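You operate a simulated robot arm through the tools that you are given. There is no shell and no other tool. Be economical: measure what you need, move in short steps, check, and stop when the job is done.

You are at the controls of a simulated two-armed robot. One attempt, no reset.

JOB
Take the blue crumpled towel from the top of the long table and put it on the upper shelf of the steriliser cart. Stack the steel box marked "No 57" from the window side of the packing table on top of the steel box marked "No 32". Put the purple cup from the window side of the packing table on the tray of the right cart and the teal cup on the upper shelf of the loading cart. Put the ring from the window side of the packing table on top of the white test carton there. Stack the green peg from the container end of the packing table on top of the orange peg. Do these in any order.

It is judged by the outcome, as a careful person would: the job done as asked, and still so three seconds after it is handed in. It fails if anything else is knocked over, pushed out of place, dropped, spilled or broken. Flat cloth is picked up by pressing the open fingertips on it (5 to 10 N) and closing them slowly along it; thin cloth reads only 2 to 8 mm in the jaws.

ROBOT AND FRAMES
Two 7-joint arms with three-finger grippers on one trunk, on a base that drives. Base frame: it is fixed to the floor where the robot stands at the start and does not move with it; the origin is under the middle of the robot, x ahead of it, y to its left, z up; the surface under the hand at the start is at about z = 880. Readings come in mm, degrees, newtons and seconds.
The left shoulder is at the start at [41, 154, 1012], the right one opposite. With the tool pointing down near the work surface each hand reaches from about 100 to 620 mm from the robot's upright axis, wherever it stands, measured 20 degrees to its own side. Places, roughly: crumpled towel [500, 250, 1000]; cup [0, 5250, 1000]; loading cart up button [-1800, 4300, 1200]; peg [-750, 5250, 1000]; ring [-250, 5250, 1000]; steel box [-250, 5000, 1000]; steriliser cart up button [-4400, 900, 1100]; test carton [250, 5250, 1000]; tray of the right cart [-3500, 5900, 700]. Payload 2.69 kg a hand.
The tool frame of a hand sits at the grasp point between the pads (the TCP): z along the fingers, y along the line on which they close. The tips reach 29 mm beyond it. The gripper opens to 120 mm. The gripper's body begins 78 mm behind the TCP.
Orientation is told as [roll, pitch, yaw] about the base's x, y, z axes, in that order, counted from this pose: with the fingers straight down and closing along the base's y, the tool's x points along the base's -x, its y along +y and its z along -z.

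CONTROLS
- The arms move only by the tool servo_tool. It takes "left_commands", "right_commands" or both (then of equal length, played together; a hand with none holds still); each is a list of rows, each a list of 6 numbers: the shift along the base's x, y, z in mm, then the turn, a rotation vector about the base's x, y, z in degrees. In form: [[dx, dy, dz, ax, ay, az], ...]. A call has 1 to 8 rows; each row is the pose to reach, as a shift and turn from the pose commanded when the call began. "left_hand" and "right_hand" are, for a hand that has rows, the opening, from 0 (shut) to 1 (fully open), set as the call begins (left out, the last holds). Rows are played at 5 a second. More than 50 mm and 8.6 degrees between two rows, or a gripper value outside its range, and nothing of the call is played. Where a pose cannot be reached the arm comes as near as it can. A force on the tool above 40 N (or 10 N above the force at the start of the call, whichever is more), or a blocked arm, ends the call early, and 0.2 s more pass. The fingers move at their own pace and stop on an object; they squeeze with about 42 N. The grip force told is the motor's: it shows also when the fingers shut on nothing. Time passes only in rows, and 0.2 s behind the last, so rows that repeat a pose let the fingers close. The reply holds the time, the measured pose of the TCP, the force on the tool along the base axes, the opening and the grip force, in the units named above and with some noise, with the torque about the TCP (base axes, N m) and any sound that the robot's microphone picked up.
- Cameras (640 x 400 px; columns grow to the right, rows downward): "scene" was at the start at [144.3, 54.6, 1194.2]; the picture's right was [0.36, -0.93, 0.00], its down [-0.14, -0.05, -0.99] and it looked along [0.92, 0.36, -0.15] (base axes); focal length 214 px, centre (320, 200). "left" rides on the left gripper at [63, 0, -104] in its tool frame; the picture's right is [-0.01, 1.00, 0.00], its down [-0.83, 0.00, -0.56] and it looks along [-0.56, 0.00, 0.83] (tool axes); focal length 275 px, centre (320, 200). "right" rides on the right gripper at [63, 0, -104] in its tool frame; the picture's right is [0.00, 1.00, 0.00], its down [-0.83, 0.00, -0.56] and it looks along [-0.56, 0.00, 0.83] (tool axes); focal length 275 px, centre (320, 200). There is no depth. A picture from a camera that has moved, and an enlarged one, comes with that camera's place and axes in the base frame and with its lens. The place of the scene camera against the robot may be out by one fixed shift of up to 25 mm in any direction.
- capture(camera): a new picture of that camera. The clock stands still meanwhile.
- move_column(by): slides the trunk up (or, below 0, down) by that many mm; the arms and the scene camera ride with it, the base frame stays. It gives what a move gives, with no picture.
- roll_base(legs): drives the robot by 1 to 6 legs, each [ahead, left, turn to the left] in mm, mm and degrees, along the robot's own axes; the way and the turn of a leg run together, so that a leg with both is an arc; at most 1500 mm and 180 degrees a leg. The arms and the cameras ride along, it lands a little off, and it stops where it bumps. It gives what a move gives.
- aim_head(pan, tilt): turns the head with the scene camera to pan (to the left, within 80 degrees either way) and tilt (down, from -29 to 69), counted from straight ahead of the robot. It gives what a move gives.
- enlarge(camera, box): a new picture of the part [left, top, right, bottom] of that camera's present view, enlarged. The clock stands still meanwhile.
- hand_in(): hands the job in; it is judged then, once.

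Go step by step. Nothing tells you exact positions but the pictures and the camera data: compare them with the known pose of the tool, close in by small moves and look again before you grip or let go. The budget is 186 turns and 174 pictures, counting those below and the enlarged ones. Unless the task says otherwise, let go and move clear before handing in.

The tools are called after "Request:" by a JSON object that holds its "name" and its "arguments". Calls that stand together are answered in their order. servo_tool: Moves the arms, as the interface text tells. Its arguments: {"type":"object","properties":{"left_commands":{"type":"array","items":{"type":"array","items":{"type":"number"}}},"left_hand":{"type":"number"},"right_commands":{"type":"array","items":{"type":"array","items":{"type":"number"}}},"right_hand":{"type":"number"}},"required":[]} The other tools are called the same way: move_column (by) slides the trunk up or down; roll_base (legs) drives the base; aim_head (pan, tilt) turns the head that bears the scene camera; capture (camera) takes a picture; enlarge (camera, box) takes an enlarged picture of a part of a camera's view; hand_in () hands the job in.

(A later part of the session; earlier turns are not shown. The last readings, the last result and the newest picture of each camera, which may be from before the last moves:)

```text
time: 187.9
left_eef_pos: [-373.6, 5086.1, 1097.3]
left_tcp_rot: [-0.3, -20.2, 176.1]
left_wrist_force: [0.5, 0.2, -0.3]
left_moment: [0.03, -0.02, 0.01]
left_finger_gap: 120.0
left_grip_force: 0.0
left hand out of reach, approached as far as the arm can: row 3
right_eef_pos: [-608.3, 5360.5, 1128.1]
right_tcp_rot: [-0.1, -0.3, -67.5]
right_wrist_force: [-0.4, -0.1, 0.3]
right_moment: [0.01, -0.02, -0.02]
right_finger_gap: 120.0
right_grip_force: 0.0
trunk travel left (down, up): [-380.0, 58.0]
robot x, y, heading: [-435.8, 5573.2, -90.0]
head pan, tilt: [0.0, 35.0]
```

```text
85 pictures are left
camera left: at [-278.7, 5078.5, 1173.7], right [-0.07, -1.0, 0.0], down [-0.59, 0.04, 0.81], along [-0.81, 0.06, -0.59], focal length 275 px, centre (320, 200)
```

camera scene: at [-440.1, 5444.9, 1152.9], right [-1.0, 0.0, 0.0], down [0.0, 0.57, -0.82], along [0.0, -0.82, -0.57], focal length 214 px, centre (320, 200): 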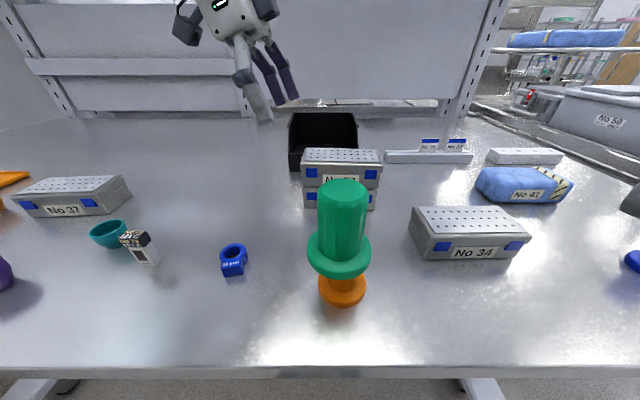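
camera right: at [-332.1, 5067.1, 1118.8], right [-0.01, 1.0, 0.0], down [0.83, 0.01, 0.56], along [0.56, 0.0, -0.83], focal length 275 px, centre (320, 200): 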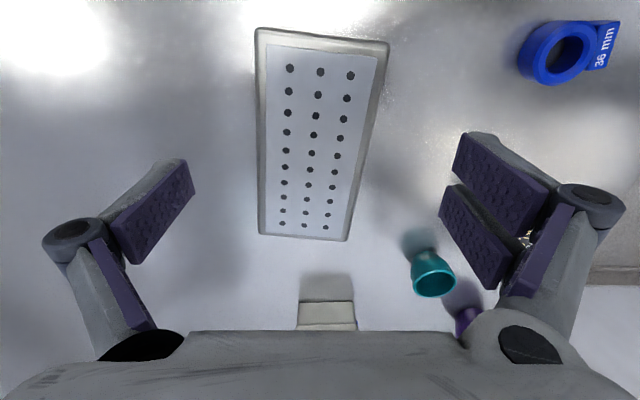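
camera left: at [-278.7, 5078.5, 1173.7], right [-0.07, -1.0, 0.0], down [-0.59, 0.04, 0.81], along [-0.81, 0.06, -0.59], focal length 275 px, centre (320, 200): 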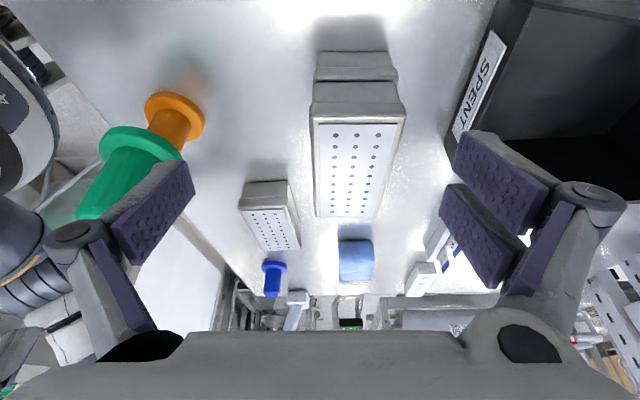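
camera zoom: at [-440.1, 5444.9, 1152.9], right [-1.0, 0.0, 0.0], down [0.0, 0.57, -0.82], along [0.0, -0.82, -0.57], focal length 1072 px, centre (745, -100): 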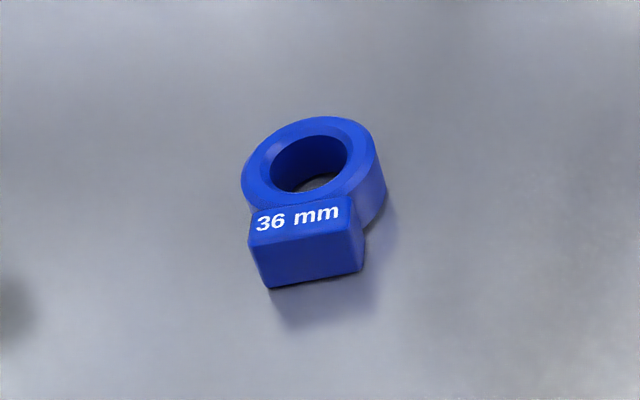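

The ring is about 40 mm across with its tag toward me; closing along x suits. I'll back off a little, straighten the left hand and turn it to natural yaw.

Request:
{"name": "roll_base", "arguments": {"legs": [[-90, 40, 0]]}}

Request:
{"name": "servo_tool", "arguments": {"left_commands": [[15, 5, 0, -0.5, -7, 0], [30, 10, 0, -1, -14, 0], [45, 15, 0, -1.4, -20, 0]]}}

Request:
{"name": "servo_tool", "arguments": {"left_commands": [[0, 0, 0, 0, 0, 8.5], [0, 5, 0, 0, 0, 17], [0, 10, 0, 0, 0, 25.5], [0, 15, 0, 0, 0, 34], [0, 20, 0, 0, 0, 42.5], [0, 25, 0, 0, 0, 51], [0, 30, 0, 0, 0, 59.5], [0, 35, 0, 0, 0, 68]]}}

Request:
{"name": "servo_tool", "arguments": {"left_commands": [[0, 10, -10, 0, 0, 8.5], [0, 20, -20, 0, 0, 17], [0, 30, -30, 0, 0, 25], [0, 30, -30, 0, 0, 25]]}}

Request:
{"name": "capture", "arguments": {"camera": "left"}}

```text
time: 189.0
left_eef_pos: [-334.3, 5176.8, 1098.3]
left_tcp_rot: [-0.2, -20.2, 175.9]
left_wrist_force: [0.7, -0.1, 0.1]
left_moment: [-0.03, 0.02, 0.0]
left_finger_gap: 120.0
left_grip_force: 0.0
right_eef_pos: [-567.9, 5453.0, 1128.3]
right_tcp_rot: [-0.2, -0.4, -67.5]
right_wrist_force: [-0.1, -0.5, 0.8]
right_moment: [-0.02, 0.01, 0.03]
right_finger_gap: 119.9
right_grip_force: 0.1
trunk travel left (down, up): [-380.0, 58.0]
robot x, y, heading: [-399.1, 5662.1, -90.5]
head pan, tilt: [0.0, 35.0]
```

```text
time: 189.8
left_eef_pos: [-289.6, 5191.3, 1096.8]
left_tcp_rot: [-0.3, -0.1, 176.0]
left_wrist_force: [0.2, -0.5, 0.5]
left_moment: [-0.02, -0.03, 0.02]
left_finger_gap: 119.8
left_grip_force: 0.1
right_eef_pos: [-568.7, 5451.3, 1127.2]
right_tcp_rot: [-0.1, -0.4, -67.7]
right_wrist_force: [0.2, 0.0, 1.0]
right_moment: [-0.02, -0.01, 0.03]
right_finger_gap: 120.2
right_grip_force: 0.1
trunk travel left (down, up): [-380.0, 58.0]
robot x, y, heading: [-395.9, 5662.0, -90.2]
head pan, tilt: [0.0, 35.0]
```

```text
time: 191.6
left_eef_pos: [-290.1, 5226.8, 1096.2]
left_tcp_rot: [-0.4, -0.3, -115.9]
left_wrist_force: [0.8, 0.0, 0.1]
left_moment: [0.02, 0.02, 0.01]
left_finger_gap: 119.8
left_grip_force: 0.0
right_eef_pos: [-569.0, 5450.5, 1127.4]
right_tcp_rot: [-0.1, -0.3, -67.7]
right_wrist_force: [-0.1, -0.3, 0.1]
right_moment: [-0.04, 0.03, -0.03]
right_finger_gap: 119.9
right_grip_force: 0.1
trunk travel left (down, up): [-380.0, 58.0]
robot x, y, heading: [-396.6, 5659.1, -90.3]
head pan, tilt: [0.0, 35.0]
```

```text
time: 192.6
left_eef_pos: [-289.9, 5257.1, 1067.4]
left_tcp_rot: [-0.3, -0.2, -91.0]
left_wrist_force: [0.4, -0.1, 0.5]
left_moment: [-0.01, -0.02, 0.01]
left_finger_gap: 119.8
left_grip_force: 0.1
right_eef_pos: [-569.3, 5451.1, 1128.4]
right_tcp_rot: [-0.2, -0.2, -67.5]
right_wrist_force: [-0.9, -1.2, 0.3]
right_moment: [0.02, 0.02, -0.01]
right_finger_gap: 119.9
right_grip_force: 0.1
trunk travel left (down, up): [-380.0, 58.0]
robot x, y, heading: [-397.2, 5663.1, -90.5]
head pan, tilt: [0.0, 35.0]
```

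```text
84 pictures are left
camera left: at [-287.9, 5319.9, 1170.8], right [1.0, -0.02, -0.01], down [-0.01, -0.83, 0.56], along [-0.02, -0.56, -0.83], focal length 275 px, centre (320, 200)
```

left: 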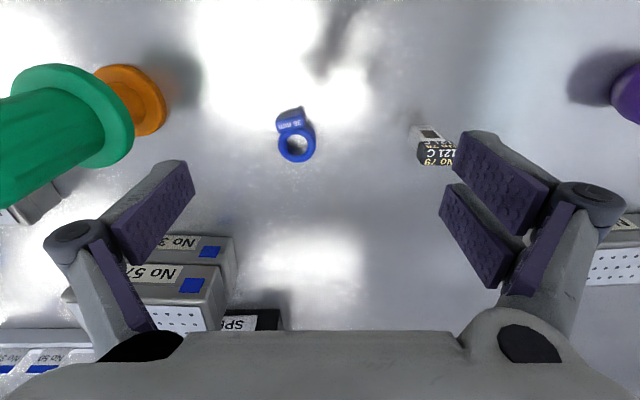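

Ring centre ≈[-315, 5216]. Narrow the fingers somewhat and go down over it.

Request:
{"name": "servo_tool", "arguments": {"left_commands": [[-12, -20, -20, 0, 0, 0], [-25, -42, -50, 0, 0, 0], [-25, -42, -90, 0, 0, 0], [-25, -42, -105, 0, 0, 0], [-25, -42, -105, 0, 0, 0]], "left_hand": 0.67}}

Request:
{"name": "capture", "arguments": {"camera": "left"}}

```text
time: 193.8
left_eef_pos: [-316.0, 5211.6, 962.0]
left_tcp_rot: [-0.3, -0.2, -91.1]
left_wrist_force: [0.9, -0.8, -0.5]
left_moment: [0.02, 0.01, 0.01]
left_finger_gap: 80.1
left_grip_force: 0.1
right_eef_pos: [-569.5, 5451.7, 1129.1]
right_tcp_rot: [-0.1, -0.3, -67.6]
right_wrist_force: [0.3, 0.1, 0.4]
right_moment: [0.01, 0.01, -0.01]
right_finger_gap: 120.3
right_grip_force: 0.1
trunk travel left (down, up): [-380.0, 58.0]
robot x, y, heading: [-397.2, 5663.4, -90.2]
head pan, tilt: [0.0, 35.0]
```

```text
83 pictures are left
camera left: at [-314.0, 5275.5, 1065.3], right [1.0, -0.02, -0.01], down [-0.02, -0.83, 0.56], along [-0.02, -0.56, -0.83], focal length 275 px, centre (320, 200)
```

left: 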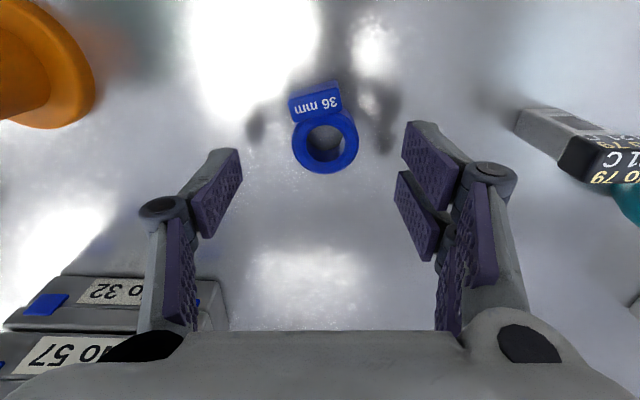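

Request:
{"name": "servo_tool", "arguments": {"left_commands": [[3, 5, 0, 0, 0, 0], [3, 5, -15, 0, 0, 0], [3, 5, -26, 0, 0, 0], [3, 5, -26, 0, 0, 0]]}}

Request:
{"name": "servo_tool", "arguments": {"left_commands": [[0, 0, 0, 0, 0, 0], [0, 0, 0, 0, 0, 0], [0, 0, 0, 0, 0, 0]], "left_hand": 0}}

Request:
{"name": "capture", "arguments": {"camera": "left"}}

```text
time: 194.8
left_eef_pos: [-314.3, 5217.0, 936.6]
left_tcp_rot: [-0.3, -0.2, -91.1]
left_wrist_force: [0.7, 0.3, -0.2]
left_moment: [-0.02, -0.01, -0.01]
left_finger_gap: 80.4
left_grip_force: 0.0
right_eef_pos: [-569.1, 5451.7, 1128.8]
right_tcp_rot: [-0.1, -0.4, -67.7]
right_wrist_force: [0.0, -0.1, 0.0]
right_moment: [0.0, 0.01, -0.01]
right_finger_gap: 119.8
right_grip_force: 0.0
trunk travel left (down, up): [-380.0, 58.0]
robot x, y, heading: [-396.8, 5660.7, -90.1]
head pan, tilt: [0.0, 35.0]
```

```text
time: 195.6
left_eef_pos: [-313.7, 5218.7, 938.6]
left_tcp_rot: [-0.2, -0.4, -91.0]
left_wrist_force: [2.6, -2.7, 18.6]
left_moment: [0.19, -0.48, -0.14]
left_finger_gap: 33.5
left_grip_force: 41.8
right_eef_pos: [-567.4, 5453.2, 1128.2]
right_tcp_rot: [-0.1, -0.5, -67.6]
right_wrist_force: [0.1, -0.2, -0.1]
right_moment: [0.01, -0.03, -0.02]
right_finger_gap: 120.0
right_grip_force: 0.0
trunk travel left (down, up): [-380.0, 58.0]
robot x, y, heading: [-398.9, 5662.8, -90.1]
head pan, tilt: [0.0, 35.0]
```

```text
82 pictures are left
camera left: at [-310.9, 5281.9, 1042.6], right [1.0, -0.02, -0.01], down [-0.02, -0.83, 0.56], along [-0.02, -0.56, -0.83], focal length 275 px, centre (320, 200)
```

left: 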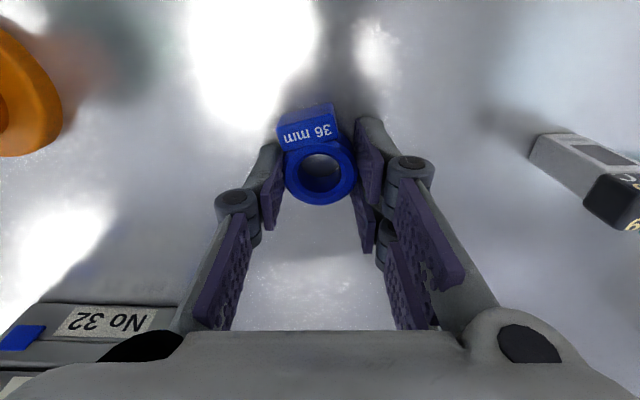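

Ring is gripped. Lift and carry it along to the carton No 27.

Request:
{"name": "servo_tool", "arguments": {"left_commands": [[0, 0, 30, 0, 0, 0], [0, 0, 70, 0, 0, 0], [0, 0, 110, 0, 0, 0], [0, 0, 120, 0, 0, 0]]}}

Request:
{"name": "roll_base", "arguments": {"legs": [[-20, 330, 0]]}}

Request:
{"name": "capture", "arguments": {"camera": "left"}}

Request:
{"name": "capture", "arguments": {"camera": "scene"}}

```text
time: 196.6
left_eef_pos: [-313.3, 5218.4, 1057.1]
left_tcp_rot: [-0.3, -0.2, -91.0]
left_wrist_force: [-0.1, 0.2, -0.4]
left_moment: [-0.01, 0.01, -0.01]
left_finger_gap: 33.2
left_grip_force: 42.2
right_eef_pos: [-569.8, 5451.7, 1128.2]
right_tcp_rot: [-0.1, -0.3, -67.7]
right_wrist_force: [-0.2, -0.2, 1.0]
right_moment: [-0.02, 0.01, -0.02]
right_finger_gap: 120.1
right_grip_force: 0.1
trunk travel left (down, up): [-380.0, 58.0]
robot x, y, heading: [-398.2, 5660.8, -90.3]
head pan, tilt: [0.0, 35.0]
```

```text
time: 199.6
left_eef_pos: [5.6, 5239.7, 1056.8]
left_tcp_rot: [-0.3, -0.2, -90.6]
left_wrist_force: [-0.9, 0.5, -0.7]
left_moment: [-0.04, 0.0, 0.02]
left_finger_gap: 33.5
left_grip_force: 41.9
right_eef_pos: [-250.1, 5470.0, 1127.3]
right_tcp_rot: [-0.2, -0.3, -67.3]
right_wrist_force: [0.4, -0.2, 0.0]
right_moment: [0.0, 0.01, 0.0]
right_finger_gap: 120.1
right_grip_force: 0.0
trunk travel left (down, up): [-380.0, 58.0]
robot x, y, heading: [-78.8, 5683.9, -89.7]
head pan, tilt: [0.0, 35.0]
```

```text
81 pictures are left
camera left: at [8.1, 5302.5, 1160.8], right [1.0, -0.02, -0.01], down [-0.01, -0.83, 0.56], along [-0.01, -0.56, -0.83], focal length 275 px, centre (320, 200)
```

left: 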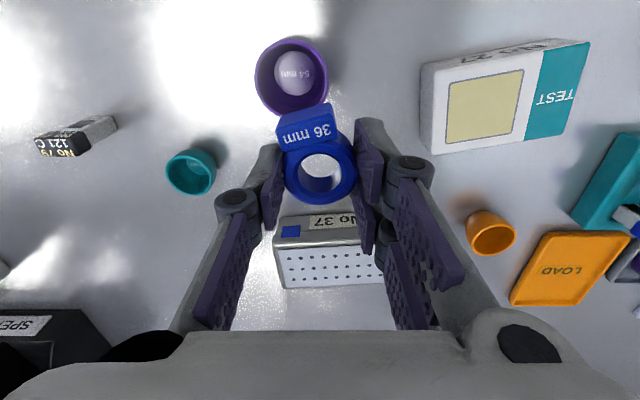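

```text
80 pictures are left
camera scene: at [-82.2, 5555.8, 1153.0], right [-1.0, 0.0, 0.0], down [0.0, 0.57, -0.82], along [0.0, -0.82, -0.57], focal length 214 px, centre (320, 200)
```

scene: 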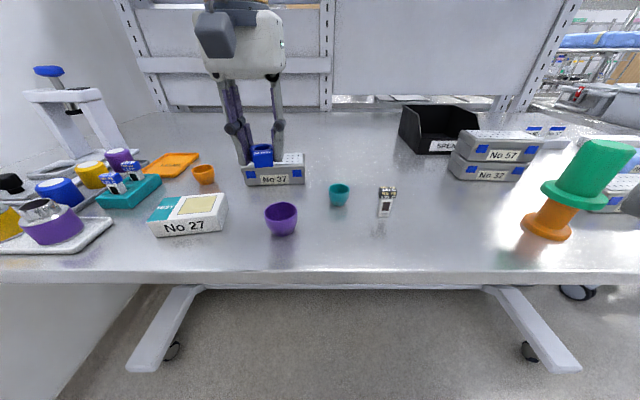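

Carton top centre ≈[140, 5247], z≈940. Move the ring above it and lower partly.

Request:
{"name": "servo_tool", "arguments": {"left_commands": [[45, 0, 0, 0, 0, 0], [90, 0, 0, 0, 0, 0], [134, 2, 0, 0, 0, 0], [134, 2, -30, 0, 0, 0], [134, 2, -55, 0, 0, 0], [134, 2, -55, 0, 0, 0]]}}

Request:
{"name": "capture", "arguments": {"camera": "left"}}

Request:
{"name": "enlarge", "arguments": {"camera": "scene", "box": [110, 130, 260, 250]}}

```text
time: 201.0
left_eef_pos: [135.9, 5244.8, 1001.7]
left_tcp_rot: [-0.3, -0.2, -90.7]
left_wrist_force: [-0.9, -0.3, 0.5]
left_moment: [0.01, -0.04, 0.02]
left_finger_gap: 33.5
left_grip_force: 41.8
right_eef_pos: [-250.9, 5470.1, 1127.9]
right_tcp_rot: [-0.1, -0.3, -67.3]
right_wrist_force: [-0.6, 0.5, 0.6]
right_moment: [0.02, -0.01, 0.02]
right_finger_gap: 119.9
right_grip_force: 0.0
trunk travel left (down, up): [-380.0, 58.0]
robot x, y, heading: [-78.7, 5683.2, -89.8]
head pan, tilt: [0.0, 35.0]
```

```text
79 pictures are left
camera left: at [138.4, 5306.9, 1105.3], right [1.0, -0.02, -0.01], down [-0.01, -0.83, 0.56], along [-0.01, -0.56, -0.83], focal length 275 px, centre (320, 200)
```

left: 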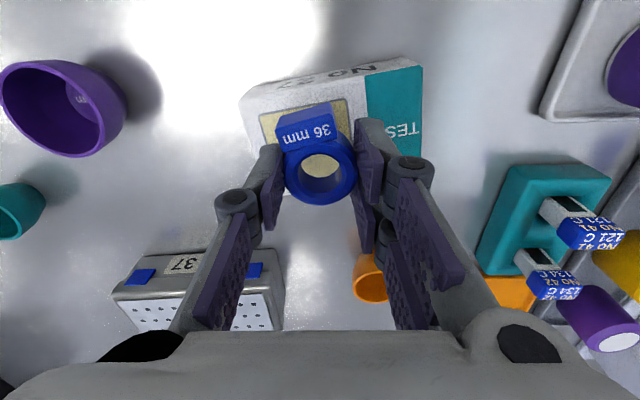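

```text
3.33 times, centred on (185, 190) of scene
camera zoom: at [-82.6, 5555.8, 1153.0], right [-1.0, 0.0, 0.0], down [0.0, 0.57, -0.82], along [0.0, -0.82, -0.57], focal length 715 px, centre (770, 233)
```

zoom: 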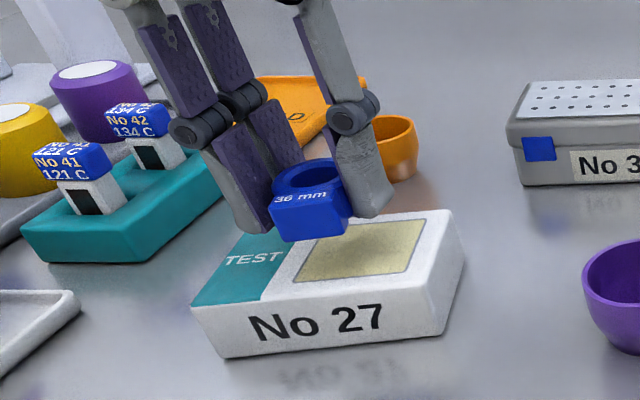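

Ring is over the carton top. Lower gently to contact.

Request:
{"name": "servo_tool", "arguments": {"left_commands": [[2, 0, -8, 0, 0, 0], [3, 0, -14, 0, 0, 0], [3, 0, -18, 0, 0, 0]]}}

Request:
{"name": "servo_tool", "arguments": {"left_commands": [[0, 0, -2, 0, 0, 0], [0, 0, -4, 0, 0, 0]]}}

Request:
{"name": "enlarge", "arguments": {"camera": "scene", "box": [110, 130, 260, 250]}}

```text
time: 201.8
left_eef_pos: [141.4, 5241.6, 983.8]
left_tcp_rot: [-0.3, -0.2, -90.8]
left_wrist_force: [0.2, 0.4, -0.3]
left_moment: [0.02, -0.03, 0.01]
left_finger_gap: 33.2
left_grip_force: 41.9
right_eef_pos: [-251.0, 5471.6, 1127.5]
right_tcp_rot: [-0.1, -0.2, -67.3]
right_wrist_force: [-0.8, -0.4, -0.1]
right_moment: [0.01, 0.05, -0.01]
right_finger_gap: 120.1
right_grip_force: 0.0
trunk travel left (down, up): [-380.0, 58.0]
robot x, y, heading: [-79.5, 5686.2, -90.0]
head pan, tilt: [0.0, 35.0]
```

```text
time: 202.4
left_eef_pos: [141.6, 5241.4, 979.0]
left_tcp_rot: [-0.3, -0.2, -90.9]
left_wrist_force: [0.3, -0.2, -0.6]
left_moment: [0.02, 0.0, 0.01]
left_finger_gap: 33.4
left_grip_force: 42.1
right_eef_pos: [-252.0, 5470.3, 1127.3]
right_tcp_rot: [-0.1, -0.3, -67.3]
right_wrist_force: [0.2, 0.3, -0.2]
right_moment: [0.03, 0.02, 0.03]
right_finger_gap: 120.0
right_grip_force: 0.1
trunk travel left (down, up): [-380.0, 58.0]
robot x, y, heading: [-76.0, 5681.0, -89.9]
head pan, tilt: [0.0, 35.0]
```

```text
3.33 times, centred on (185, 190) of scene
camera zoom: at [-82.4, 5555.8, 1153.0], right [-1.0, 0.0, 0.0], down [0.0, 0.57, -0.82], along [0.0, -0.82, -0.57], focal length 715 px, centre (770, 233)
```

zoom: 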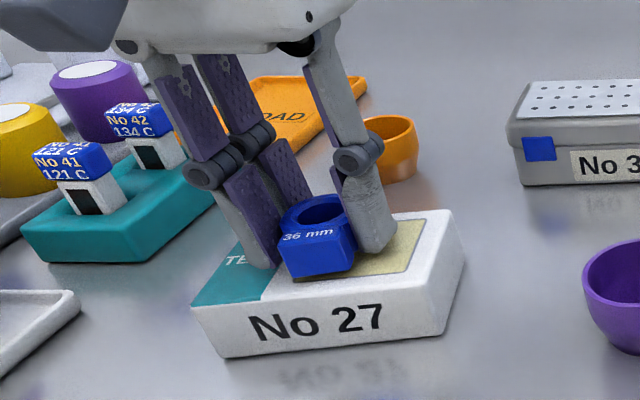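

Request:
{"name": "servo_tool", "arguments": {"left_commands": [[0, 0, -1.5, 0, 0, 0], [0, 0, -3, 0, 0, 0], [0, 0, -4.5, 0, 0, 0]]}}

```text
time: 203.2
left_eef_pos: [141.5, 5240.9, 975.3]
left_tcp_rot: [-0.3, -0.1, -90.7]
left_wrist_force: [-0.1, -0.1, -0.7]
left_moment: [0.0, 0.02, -0.01]
left_finger_gap: 33.4
left_grip_force: 42.5
right_eef_pos: [-251.5, 5470.3, 1128.2]
right_tcp_rot: [-0.1, -0.4, -67.3]
right_wrist_force: [0.5, 0.8, -0.3]
right_moment: [-0.02, 0.0, 0.0]
right_finger_gap: 120.0
right_grip_force: 0.0
trunk travel left (down, up): [-380.0, 58.0]
robot x, y, heading: [-77.0, 5682.5, -90.0]
head pan, tilt: [0.0, 35.0]
```

Request:
{"name": "servo_tool", "arguments": {"left_commands": [[0, 0, -1.5, 0, 0, 0], [0, 0, -3, 0, 0, 0], [0, 0, -4.5, 0, 0, 0]]}}

Request:
{"name": "enlarge", "arguments": {"camera": "scene", "box": [130, 150, 240, 240]}}

```text
time: 204.0
left_eef_pos: [140.8, 5242.1, 974.4]
left_tcp_rot: [-0.2, -0.4, -90.6]
left_wrist_force: [1.3, 1.5, 27.7]
left_moment: [0.4, -0.49, 0.05]
left_finger_gap: 33.1
left_grip_force: 41.7
right_eef_pos: [-251.5, 5472.2, 1129.4]
right_tcp_rot: [-0.2, -0.6, -67.3]
right_wrist_force: [-0.4, -0.2, 0.2]
right_moment: [-0.03, 0.02, 0.04]
right_finger_gap: 120.1
right_grip_force: 0.0
trunk travel left (down, up): [-380.0, 58.0]
robot x, y, heading: [-77.7, 5684.7, -89.8]
head pan, tilt: [0.0, 35.0]
```

```text
4.44 times, centred on (185, 195) of scene
camera zoom: at [-83.0, 5557.6, 1153.7], right [-1.0, 0.0, 0.0], down [0.0, 0.57, -0.82], along [0.0, -0.82, -0.57], focal length 953 px, centre (920, 222)
```

zoom: 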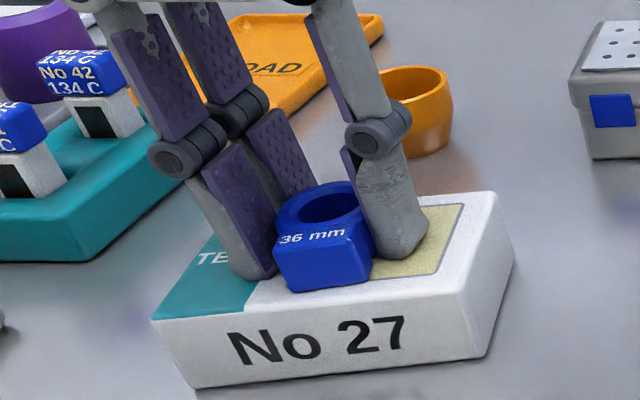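

In contact. Release and lift off.

Request:
{"name": "servo_tool", "arguments": {"left_commands": [[0, 0, 3, 0, 0, 0], [0, 0, 3, 0, 0, 0], [0, 0, 3, 0, 0, 0]], "left_hand": 0.6}}

Request:
{"name": "servo_tool", "arguments": {"left_commands": [[0, 0, 30, 0, 0, 0], [0, 0, 70, 0, 0, 0], [0, 0, 110, 0, 0, 0], [-20, 0, 130, 0, 0, 0]]}}

Request:
{"name": "capture", "arguments": {"camera": "left"}}

Request:
{"name": "capture", "arguments": {"camera": "right"}}

```text
time: 204.8
left_eef_pos: [142.9, 5241.8, 972.6]
left_tcp_rot: [-0.3, -0.1, -90.7]
left_wrist_force: [0.2, -0.6, 0.3]
left_moment: [0.06, 0.04, 0.0]
left_finger_gap: 72.0
left_grip_force: 0.2
right_eef_pos: [-250.8, 5470.8, 1127.2]
right_tcp_rot: [-0.1, -0.2, -67.2]
right_wrist_force: [1.1, -0.1, -0.4]
right_moment: [0.03, 0.02, 0.0]
right_finger_gap: 120.1
right_grip_force: 0.1
trunk travel left (down, up): [-380.0, 58.0]
robot x, y, heading: [-79.2, 5682.7, -89.8]
head pan, tilt: [0.0, 35.0]
```

```text
time: 205.8
left_eef_pos: [122.8, 5243.1, 1102.0]
left_tcp_rot: [-0.3, -0.1, -90.6]
left_wrist_force: [-0.6, -0.3, 0.2]
left_moment: [0.0, -0.03, 0.02]
left_finger_gap: 71.9
left_grip_force: 0.0
right_eef_pos: [-252.1, 5469.8, 1128.4]
right_tcp_rot: [0.1, -0.3, -67.3]
right_wrist_force: [-0.1, 0.8, -1.3]
right_moment: [0.01, 0.01, 0.0]
right_finger_gap: 119.8
right_grip_force: 0.0
trunk travel left (down, up): [-380.0, 58.0]
robot x, y, heading: [-83.7, 5680.6, -90.2]
head pan, tilt: [0.0, 35.0]
```

```text
75 pictures are left
camera left: at [125.1, 5306.1, 1206.1], right [1.0, -0.02, 0.0], down [-0.01, -0.83, 0.56], along [-0.01, -0.56, -0.83], focal length 275 px, centre (320, 200)
```

left: 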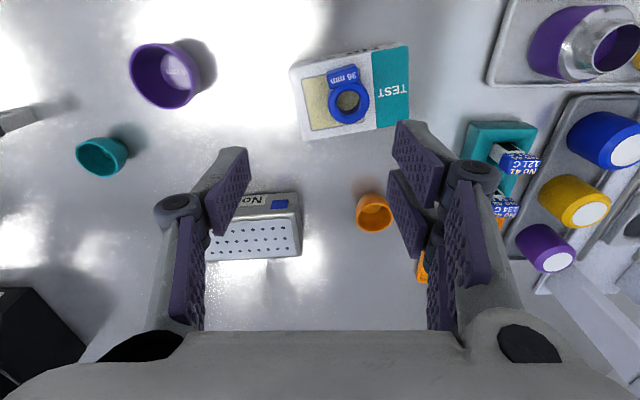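

```text
74 pictures are left
camera right: at [-275.7, 5529.0, 1231.1], right [0.92, 0.39, 0.0], down [0.32, -0.76, 0.56], along [0.22, -0.52, -0.83], focal length 275 px, centre (320, 200)
```

right: 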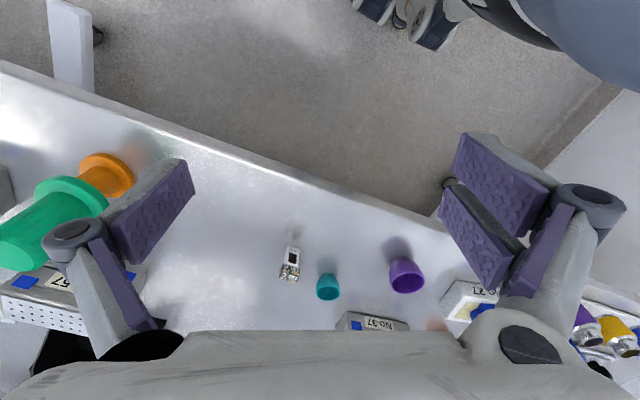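

Ring sits on the carton. Next the purple cup (≈[-17, 5267]) with the left hand.

Request:
{"name": "servo_tool", "arguments": {"left_commands": [[-45, 8, 0, 0, 0, 0], [-90, 16, 0, 0, 0, 0], [-139, 24, -5, 0, 0, 0], [-139, 24, -50, 0, 0, 0], [-139, 24, -95, 0, 0, 0], [-139, 24, -115, 0, 0, 0], [-139, 24, -115, 0, 0, 0]], "left_hand": 1}}

Request:
{"name": "capture", "arguments": {"camera": "left"}}

Request:
{"name": "enlarge", "arguments": {"camera": "scene", "box": [200, 130, 420, 260]}}

```text
time: 207.4
left_eef_pos: [-14.7, 5264.2, 986.3]
left_tcp_rot: [-0.3, -0.1, -90.7]
left_wrist_force: [-0.2, -0.7, 0.5]
left_moment: [-0.03, 0.05, -0.02]
left_finger_gap: 119.7
left_grip_force: 0.1
right_eef_pos: [-251.4, 5470.4, 1127.6]
right_tcp_rot: [-0.2, -0.3, -67.3]
right_wrist_force: [-0.7, 0.0, 0.0]
right_moment: [-0.02, -0.04, 0.01]
right_finger_gap: 119.9
right_grip_force: 0.1
trunk travel left (down, up): [-380.0, 58.0]
robot x, y, heading: [-79.1, 5681.9, -89.9]
head pan, tilt: [0.0, 35.0]
```

```text
73 pictures are left
camera left: at [-13.4, 5327.6, 1091.1], right [1.0, -0.02, -0.01], down [-0.01, -0.83, 0.56], along [-0.01, -0.56, -0.83], focal length 275 px, centre (320, 200)
```

left: 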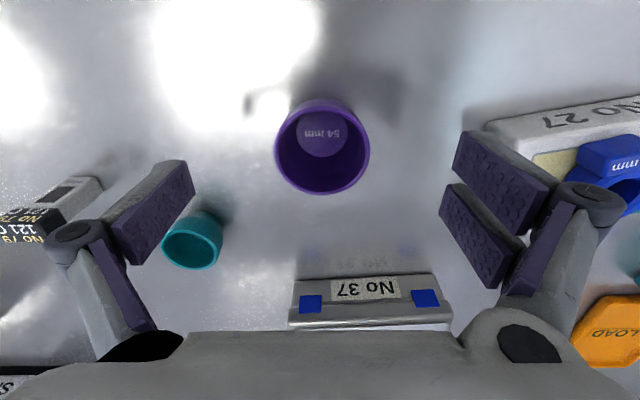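

```text
2.91 times, centred on (310, 195) of scene
camera zoom: at [-82.5, 5555.8, 1153.0], right [-1.0, 0.0, 0.0], down [0.0, 0.57, -0.82], along [0.0, -0.82, -0.57], focal length 624 px, centre (349, 214)
```

zoom: 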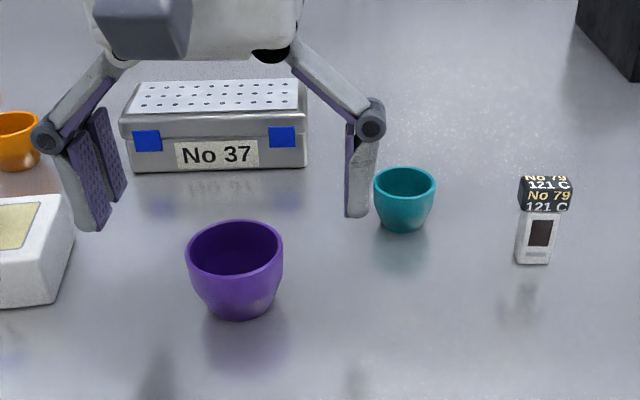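

Well centred. Lower around the cup and close.

Request:
{"name": "servo_tool", "arguments": {"left_commands": [[1, 0, -30, 0, 0, 0], [1, 0, -52, 0, 0, 0], [1, 0, -52, 0, 0, 0]]}}

Request:
{"name": "servo_tool", "arguments": {"left_commands": [[0, 0, 0, 0, 0, 0], [0, 0, 0, 0, 0, 0], [0, 0, 0, 0, 0, 0]], "left_hand": 0}}

Request:
{"name": "servo_tool", "arguments": {"left_commands": [[0, 0, 20, 0, 0, 0], [0, 0, 60, 0, 0, 0], [0, 0, 100, 0, 0, 0], [0, 0, 140, 0, 0, 0], [0, 0, 140, 0, 0, 0]]}}

Request:
{"name": "capture", "arguments": {"camera": "left"}}

```text
time: 208.2
left_eef_pos: [-14.3, 5265.0, 934.3]
left_tcp_rot: [-0.3, -0.1, -90.7]
left_wrist_force: [-1.3, 0.7, -0.3]
left_moment: [0.02, -0.01, 0.0]
left_finger_gap: 120.0
left_grip_force: 0.2
right_eef_pos: [-252.0, 5471.5, 1128.0]
right_tcp_rot: [-0.1, -0.3, -67.2]
right_wrist_force: [-0.3, -0.3, -0.8]
right_moment: [-0.02, -0.03, -0.03]
right_finger_gap: 120.1
right_grip_force: 0.0
trunk travel left (down, up): [-380.0, 58.0]
robot x, y, heading: [-78.5, 5679.3, -89.9]
head pan, tilt: [0.0, 35.0]
```

```text
time: 209.0
left_eef_pos: [-12.2, 5265.1, 938.1]
left_tcp_rot: [-0.1, -0.5, -90.6]
left_wrist_force: [6.4, 5.0, 21.5]
left_moment: [0.55, -0.77, 0.02]
left_finger_gap: 49.8
left_grip_force: 42.0
right_eef_pos: [-250.6, 5473.1, 1128.1]
right_tcp_rot: [-0.1, -0.4, -67.2]
right_wrist_force: [0.3, 0.3, 0.4]
right_moment: [-0.01, 0.02, -0.01]
right_finger_gap: 120.0
right_grip_force: 0.1
trunk travel left (down, up): [-380.0, 58.0]
robot x, y, heading: [-75.0, 5680.7, -89.8]
head pan, tilt: [0.0, 35.0]
stopped in row 3 (left hand): the force on the tool passed its limit at 42 N (the readings are from after the stop); the commanded pose is now the measured one
```

```text
time: 210.2
left_eef_pos: [-11.2, 5262.6, 1077.0]
left_tcp_rot: [-0.2, -0.4, -90.8]
left_wrist_force: [0.4, 0.1, -0.1]
left_moment: [-0.02, -0.02, 0.0]
left_finger_gap: 49.3
left_grip_force: 41.5
right_eef_pos: [-250.9, 5470.4, 1127.3]
right_tcp_rot: [-0.1, -0.2, -67.2]
right_wrist_force: [-0.7, 0.2, 0.2]
right_moment: [-0.01, 0.02, 0.05]
right_finger_gap: 119.8
right_grip_force: 0.2
trunk travel left (down, up): [-380.0, 58.0]
robot x, y, heading: [-78.7, 5683.8, -89.8]
head pan, tilt: [0.0, 35.0]
```

```text
71 pictures are left
camera left: at [-9.7, 5326.5, 1180.8], right [1.0, -0.02, 0.0], down [-0.01, -0.83, 0.56], along [-0.01, -0.56, -0.83], focal length 275 px, centre (320, 200)
```

left: 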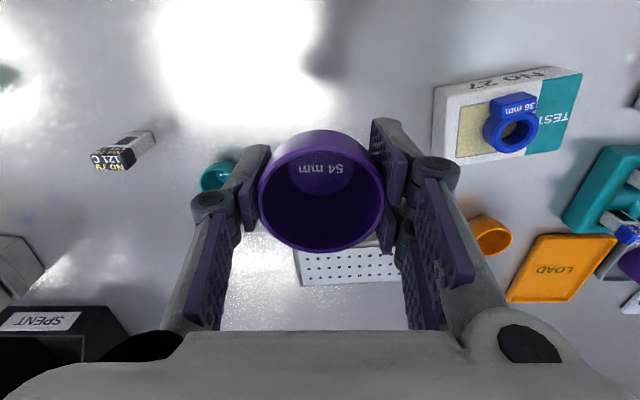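

Purple cup is held. Move it aside and bring the right hand over the teal cup.

Request:
{"name": "servo_tool", "arguments": {"left_commands": [[40, 8, 5, 0, 0, 0], [80, 16, 10, 0, 0, 0], [120, 24, 15, 0, 0, 0], [150, 30, 20, 0, 0, 0]]}}

Request:
{"name": "servo_tool", "arguments": {"right_commands": [[5, -42, 0, 0, 0, 0], [12, -84, -5, 0, 0, 0], [28, -122, -15, 0, 0, 0], [48, -156, -30, 0, 0, 0], [68, -190, -48, 0, 0, 0], [90, -222, -68, 0, 0, 0], [112, -252, -88, 0, 0, 0], [134, -280, -105, 0, 0, 0]]}}

Request:
{"name": "capture", "arguments": {"camera": "right"}}

Request:
{"name": "capture", "arguments": {"camera": "scene"}}

```text
time: 211.2
left_eef_pos: [141.7, 5292.9, 1093.5]
left_tcp_rot: [-0.2, -0.5, -90.7]
left_wrist_force: [0.5, 0.4, -1.1]
left_moment: [0.01, 0.03, -0.03]
left_finger_gap: 49.6
left_grip_force: 42.0
right_eef_pos: [-250.7, 5471.3, 1127.8]
right_tcp_rot: [-0.1, -0.3, -67.2]
right_wrist_force: [1.4, -0.2, 0.0]
right_moment: [-0.01, -0.02, 0.02]
right_finger_gap: 120.1
right_grip_force: 0.0
trunk travel left (down, up): [-380.0, 58.0]
robot x, y, heading: [-78.2, 5680.5, -89.9]
head pan, tilt: [0.0, 35.0]
```

```text
time: 213.0
left_eef_pos: [140.5, 5290.7, 1093.0]
left_tcp_rot: [-0.2, -0.3, -90.7]
left_wrist_force: [-0.6, 0.4, 0.5]
left_moment: [-0.01, 0.04, -0.02]
left_finger_gap: 49.3
left_grip_force: 42.0
right_eef_pos: [-114.3, 5191.4, 1023.0]
right_tcp_rot: [-0.2, -0.3, -67.2]
right_wrist_force: [-0.5, -0.6, -0.6]
right_moment: [0.02, 0.01, 0.01]
right_finger_gap: 119.8
right_grip_force: 0.0
trunk travel left (down, up): [-380.0, 58.0]
robot x, y, heading: [-77.4, 5682.0, -89.9]
head pan, tilt: [0.0, 35.0]
```

```text
70 pictures are left
camera right: at [-139.0, 5249.2, 1126.7], right [0.92, 0.39, 0.0], down [0.33, -0.76, 0.56], along [0.22, -0.52, -0.83], focal length 275 px, centre (320, 200)
```

right: 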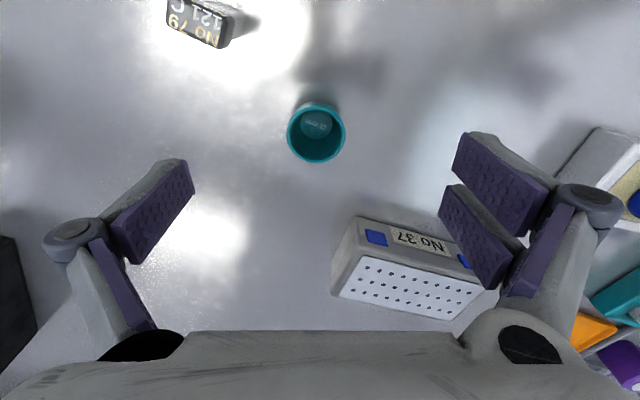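

```text
69 pictures are left
camera scene: at [-81.5, 5555.1, 1152.8], right [-1.0, 0.0, 0.0], down [0.0, 0.57, -0.82], along [0.0, -0.82, -0.57], focal length 214 px, centre (320, 200)
```

scene: 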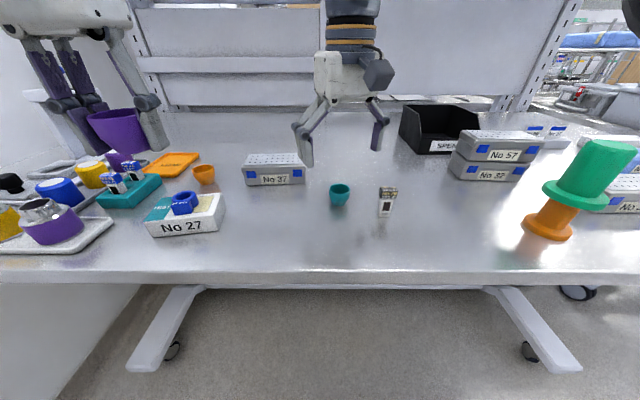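

Teal rim ≈[-115, 5182]. Descend and close, keeping allowance for finger extension.

Request:
{"name": "servo_tool", "arguments": {"right_commands": [[-0.5, -8.5, 0, 0, 0, 0], [-0.5, -8.5, -40, 0, 0, 0], [-0.5, -8.5, -70, 0, 0, 0], [-0.5, -8.5, -81, 0, 0, 0], [-0.5, -8.5, -81, 0, 0, 0]]}}

Request:
{"name": "capture", "arguments": {"camera": "right"}}

```text
time: 214.2
left_eef_pos: [139.9, 5292.5, 1094.4]
left_tcp_rot: [-0.2, -0.5, -90.7]
left_wrist_force: [-0.3, 0.1, -0.5]
left_moment: [0.01, -0.01, 0.0]
left_finger_gap: 49.2
left_grip_force: 41.9
right_eef_pos: [-116.3, 5182.0, 941.8]
right_tcp_rot: [-0.1, -0.3, -67.2]
right_wrist_force: [0.1, 0.0, -0.2]
right_moment: [-0.04, 0.04, -0.01]
right_finger_gap: 119.9
right_grip_force: 0.0
trunk travel left (down, up): [-380.0, 58.0]
robot x, y, heading: [-80.0, 5687.6, -89.9]
head pan, tilt: [0.0, 35.0]
```

```text
68 pictures are left
camera right: at [-140.8, 5239.8, 1044.7], right [0.92, 0.39, 0.0], down [0.32, -0.76, 0.56], along [0.22, -0.52, -0.83], focal length 275 px, centre (320, 200)
```

right: 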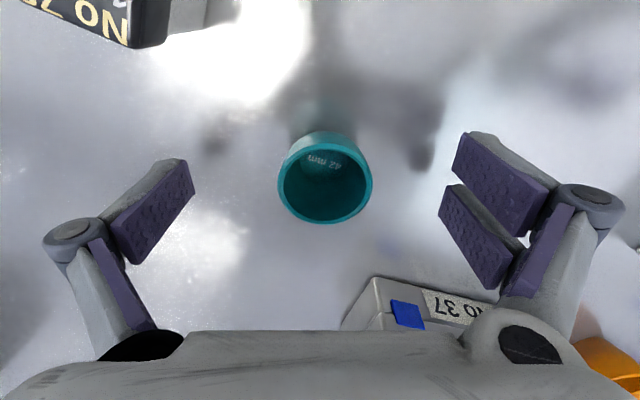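

Request:
{"name": "servo_tool", "arguments": {"right_commands": [[1, 2, 0, 0, 0, 0], [1, 2, 0, 0, 0, 0], [1, 2, 0, 0, 0, 0]], "right_hand": 0}}

Request:
{"name": "servo_tool", "arguments": {"right_commands": [[0, 0, 20, 0, 0, 0], [0, 0, 60, 0, 0, 0], [-20, 40, 80, 0, 0, 0], [-45, 80, 95, 0, 0, 0], [-70, 118, 110, 0, 0, 0], [-95, 155, 125, 0, 0, 0], [-110, 195, 140, 0, 0, 0]]}}

Request:
{"name": "capture", "arguments": {"camera": "right"}}

```text
time: 215.0
left_eef_pos: [140.7, 5293.0, 1095.0]
left_tcp_rot: [-0.2, -0.5, -90.7]
left_wrist_force: [0.1, -0.5, 0.3]
left_moment: [-0.02, -0.01, 0.0]
left_finger_gap: 49.2
left_grip_force: 41.9
right_eef_pos: [-117.0, 5183.9, 941.4]
right_tcp_rot: [-0.1, -0.4, -67.3]
right_wrist_force: [-0.3, -0.1, 2.7]
right_moment: [-0.01, 0.0, -0.01]
right_finger_gap: 37.0
right_grip_force: 41.8
trunk travel left (down, up): [-380.0, 58.0]
robot x, y, heading: [-76.1, 5686.3, -90.0]
head pan, tilt: [0.0, 35.0]
```

```text
time: 216.6
left_eef_pos: [139.4, 5292.1, 1093.3]
left_tcp_rot: [-0.2, -0.5, -90.7]
left_wrist_force: [-0.9, -0.2, 0.8]
left_moment: [0.03, 0.01, -0.02]
left_finger_gap: 49.3
left_grip_force: 42.1
right_eef_pos: [-227.0, 5383.5, 1080.4]
right_tcp_rot: [0.0, -0.4, -67.3]
right_wrist_force: [-0.4, 1.2, -0.4]
right_moment: [0.03, 0.0, -0.02]
right_finger_gap: 37.0
right_grip_force: 41.9
trunk travel left (down, up): [-380.0, 58.0]
robot x, y, heading: [-79.7, 5681.1, -89.9]
head pan, tilt: [0.0, 35.0]
```

```text
67 pictures are left
camera right: at [-251.2, 5441.9, 1184.6], right [0.92, 0.39, 0.0], down [0.32, -0.76, 0.56], along [0.22, -0.52, -0.83], focal length 275 px, centre (320, 200)
```

right: 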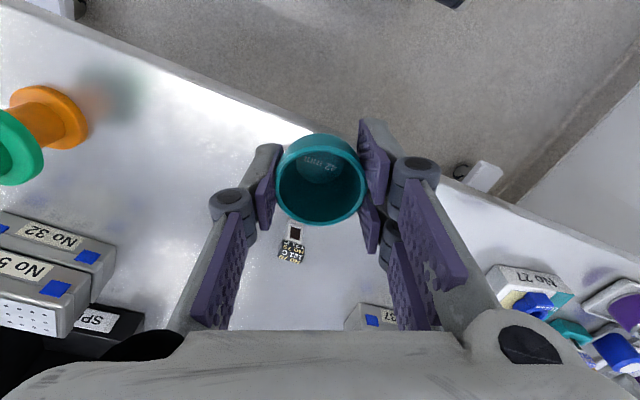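

Both cups are held. Back away from the table and go west to look at the loading cart.

Request:
{"name": "roll_base", "arguments": {"legs": [[-230, 0, 0], [0, -1300, 0]]}}

Request:
{"name": "aim_head", "arguments": {"pan": -15, "tilt": 15}}

Request:
{"name": "capture", "arguments": {"camera": "scene"}}

```text
time: 228.0
left_eef_pos: [-1142.6, 5537.0, 1093.9]
left_tcp_rot: [-0.2, -0.5, -92.5]
left_wrist_force: [0.1, 0.0, -0.3]
left_moment: [0.0, 0.0, -0.01]
left_finger_gap: 50.5
left_grip_force: 42.1
right_eef_pos: [-1506.8, 5639.8, 1081.4]
right_tcp_rot: [-0.1, -0.2, -69.1]
right_wrist_force: [-0.1, -0.4, 0.4]
right_moment: [0.0, -0.03, 0.01]
right_finger_gap: 36.9
right_grip_force: 42.1
trunk travel left (down, up): [-380.0, 58.0]
robot x, y, heading: [-1347.3, 5933.7, -91.9]
head pan, tilt: [0.0, 35.0]
```

```text
time: 228.8
left_eef_pos: [-1143.1, 5537.6, 1093.5]
left_tcp_rot: [-0.2, -0.5, -92.6]
left_wrist_force: [0.0, 0.1, 0.4]
left_moment: [0.03, -0.01, 0.0]
left_finger_gap: 50.3
left_grip_force: 41.9
right_eef_pos: [-1507.1, 5640.3, 1080.8]
right_tcp_rot: [0.0, -0.4, -69.1]
right_wrist_force: [0.7, 0.3, 0.3]
right_moment: [0.01, 0.02, 0.05]
right_finger_gap: 36.8
right_grip_force: 41.6
trunk travel left (down, up): [-380.0, 58.0]
robot x, y, heading: [-1348.0, 5935.8, -91.5]
head pan, tilt: [-15.0, 15.0]
```

```text
66 pictures are left
camera scene: at [-1381.7, 5807.0, 1184.9], right [-0.96, 0.29, 0.0], down [0.07, 0.25, -0.97], along [-0.28, -0.93, -0.26], focal length 214 px, centre (320, 200)
```

scene: 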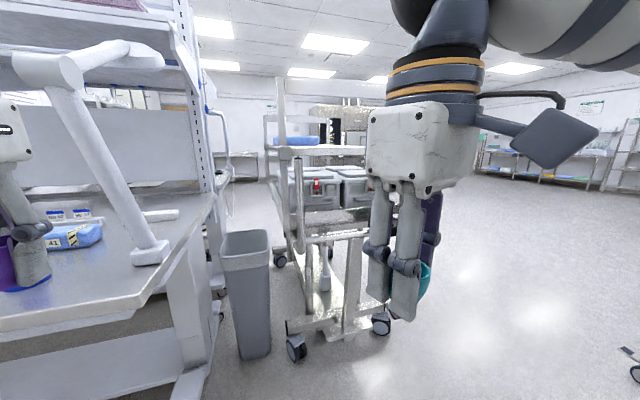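

The cart's north side is at y≈4830. I'll get in front of it, raise the trunk and right hand, and look at its upper shelf.

Request:
{"name": "roll_base", "arguments": {"legs": [[150, -430, 0]]}}

Request:
{"name": "move_column", "arguments": {"by": 57}}

Request:
{"name": "servo_tool", "arguments": {"right_commands": [[-30, 0, 20, 0, 0, 0], [-60, 0, 40, 0, 0, 0], [-90, 0, 60, 0, 0, 0], [-110, 0, 90, 0, 0, 0], [-110, 0, 110, 0, 0, 0]]}}

Request:
{"name": "aim_head", "arguments": {"pan": 0, "tilt": 15}}

Request:
{"name": "capture", "arguments": {"camera": "scene"}}

```text
time: 232.6
left_eef_pos: [-1585.1, 5398.9, 1093.9]
left_tcp_rot: [-0.2, -0.4, -94.0]
left_wrist_force: [-0.3, 0.4, 0.0]
left_moment: [-0.02, 0.03, 0.01]
left_finger_gap: 50.3
left_grip_force: 42.1
right_eef_pos: [-1946.3, 5509.7, 1081.8]
right_tcp_rot: [-0.2, -0.3, -70.5]
right_wrist_force: [-0.4, -0.4, -1.4]
right_moment: [0.03, 0.01, 0.01]
right_finger_gap: 36.8
right_grip_force: 42.4
trunk travel left (down, up): [-380.0, 58.0]
robot x, y, heading: [-1780.2, 5799.5, -93.0]
head pan, tilt: [-15.0, 15.0]
```

```text
time: 233.6
left_eef_pos: [-1585.8, 5399.7, 1149.1]
left_tcp_rot: [-0.1, -0.4, -94.0]
left_wrist_force: [0.0, -1.1, -0.9]
left_moment: [0.04, -0.01, 0.0]
left_finger_gap: 50.4
left_grip_force: 42.1
right_eef_pos: [-1945.8, 5509.8, 1137.7]
right_tcp_rot: [-0.1, -0.2, -70.5]
right_wrist_force: [0.5, 0.2, -0.3]
right_moment: [0.05, 0.03, 0.0]
right_finger_gap: 36.8
right_grip_force: 42.1
trunk travel left (down, up): [-437.0, 1.0]
robot x, y, heading: [-1780.9, 5801.2, -93.0]
head pan, tilt: [-15.0, 15.0]
```

```text
time: 234.8
left_eef_pos: [-1582.7, 5399.3, 1150.8]
left_tcp_rot: [-0.2, -0.4, -94.0]
left_wrist_force: [0.3, -0.2, 0.2]
left_moment: [-0.01, -0.01, 0.02]
left_finger_gap: 50.3
left_grip_force: 41.9
right_eef_pos: [-2047.8, 5501.8, 1235.9]
right_tcp_rot: [0.0, -0.3, -70.6]
right_wrist_force: [-0.2, 0.4, 0.1]
right_moment: [0.03, 0.0, -0.01]
right_finger_gap: 36.8
right_grip_force: 42.5
right hand out of reach, approached as far as the arm can: row 5
trunk travel left (down, up): [-437.0, 1.0]
robot x, y, heading: [-1779.9, 5804.3, -93.1]
head pan, tilt: [-15.0, 15.0]
```

```text
time: 235.5
left_eef_pos: [-1583.7, 5399.0, 1151.4]
left_tcp_rot: [-0.1, -0.5, -94.0]
left_wrist_force: [-0.9, 0.7, -0.4]
left_moment: [0.02, -0.02, -0.03]
left_finger_gap: 50.2
left_grip_force: 42.2
right_eef_pos: [-2048.2, 5502.7, 1235.5]
right_tcp_rot: [-0.2, -0.5, -70.6]
right_wrist_force: [1.0, -0.7, -0.2]
right_moment: [0.02, -0.02, 0.0]
right_finger_gap: 36.9
right_grip_force: 42.0
trunk travel left (down, up): [-437.0, 1.0]
robot x, y, heading: [-1780.4, 5803.7, -93.1]
head pan, tilt: [0.0, 15.0]
```

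```text
65 pictures are left
camera scene: at [-1789.3, 5728.0, 1249.0], right [-1.0, 0.06, 0.0], down [0.01, 0.26, -0.97], along [-0.05, -0.96, -0.26], focal length 214 px, centre (320, 200)
```

scene: 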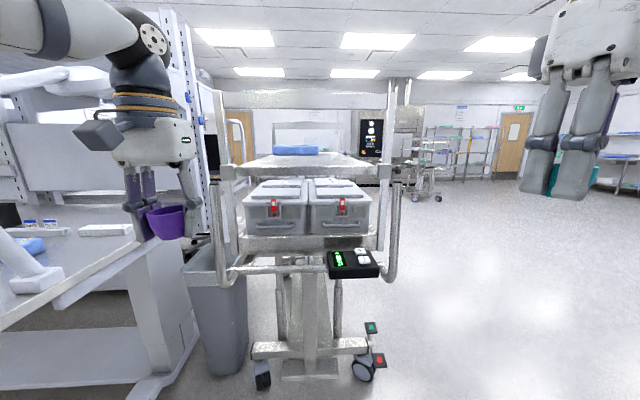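

I see the cart from its handle end; the near part of its upper shelf (z≈1150) is free. Draw the left hand back and up, then advance some and look with the right camera.

Request:
{"name": "servo_tool", "arguments": {"left_commands": [[20, 30, 20, 0, 0, 0], [40, 60, 40, 0, 0, 0], [60, 90, 60, 0, 0, 0], [80, 115, 75, 0, 0, 0], [80, 115, 75, 0, 0, 0]]}}

Request:
{"name": "roll_base", "arguments": {"legs": [[220, 0, 2]]}}

Request:
{"name": "aim_head", "arguments": {"pan": 0, "tilt": 30}}

Request:
{"name": "capture", "arguments": {"camera": "scene"}}

Request:
{"name": "capture", "arguments": {"camera": "right"}}

```text
time: 236.7
left_eef_pos: [-1517.1, 5496.0, 1205.8]
left_tcp_rot: [-0.2, -0.6, -94.0]
left_wrist_force: [-0.1, 0.5, 0.0]
left_moment: [-0.04, 0.01, 0.0]
left_finger_gap: 50.1
left_grip_force: 41.8
left hand out of reach, approached as far as the arm can: row 4, 5
right_eef_pos: [-2048.3, 5502.7, 1234.8]
right_tcp_rot: [-0.2, -0.4, -70.5]
right_wrist_force: [0.0, 0.0, -0.7]
right_moment: [0.0, -0.02, 0.01]
right_finger_gap: 36.5
right_grip_force: 41.6
trunk travel left (down, up): [-437.0, 1.0]
robot x, y, heading: [-1784.2, 5800.1, -93.1]
head pan, tilt: [0.0, 15.0]
```

```text
time: 238.4
left_eef_pos: [-1516.8, 5286.4, 1205.3]
left_tcp_rot: [-0.2, -0.5, -92.1]
left_wrist_force: [0.5, -0.2, 0.0]
left_moment: [0.02, -0.02, 0.01]
left_finger_gap: 50.4
left_grip_force: 42.3
right_eef_pos: [-2046.3, 5277.8, 1235.7]
right_tcp_rot: [-0.1, -0.4, -68.8]
right_wrist_force: [0.6, -0.2, -0.3]
right_moment: [0.01, -0.03, -0.02]
right_finger_gap: 36.7
right_grip_force: 41.9
trunk travel left (down, up): [-437.0, 1.0]
robot x, y, heading: [-1788.0, 5584.6, -91.5]
head pan, tilt: [0.0, 15.0]
```

```text
time: 239.2
left_eef_pos: [-1516.2, 5286.1, 1205.8]
left_tcp_rot: [-0.1, -0.6, -92.1]
left_wrist_force: [0.4, 0.0, 0.0]
left_moment: [-0.03, 0.02, -0.01]
left_finger_gap: 50.5
left_grip_force: 42.2
right_eef_pos: [-2047.8, 5279.2, 1234.6]
right_tcp_rot: [-0.1, -0.4, -68.7]
right_wrist_force: [-0.1, -0.3, 0.4]
right_moment: [0.01, -0.01, 0.01]
right_finger_gap: 36.7
right_grip_force: 41.7
trunk travel left (down, up): [-437.0, 1.0]
robot x, y, heading: [-1786.9, 5583.8, -91.2]
head pan, tilt: [0.0, 30.0]
```

```text
64 pictures are left
camera scene: at [-1794.7, 5514.7, 1224.9], right [-1.0, 0.02, 0.0], down [0.01, 0.5, -0.87], along [-0.02, -0.87, -0.5], focal length 214 px, centre (320, 200)
```

scene: 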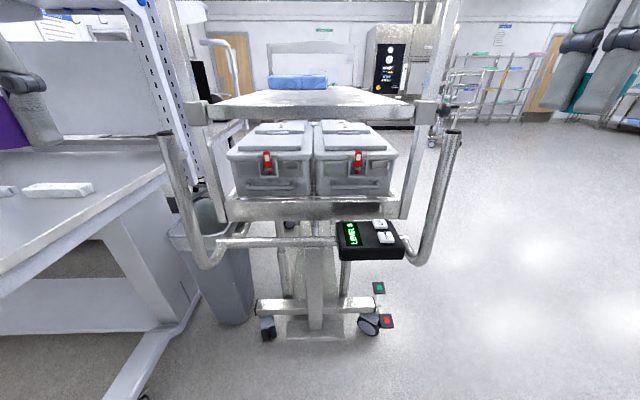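

```text
63 pictures are left
camera right: at [-2070.1, 5337.4, 1338.3], right [0.93, 0.37, 0.0], down [0.3, -0.77, 0.56], along [0.2, -0.52, -0.83], focal length 275 px, centre (320, 200)
```

right: 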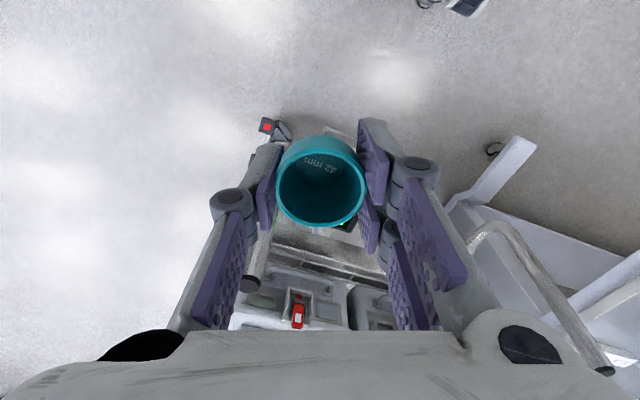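

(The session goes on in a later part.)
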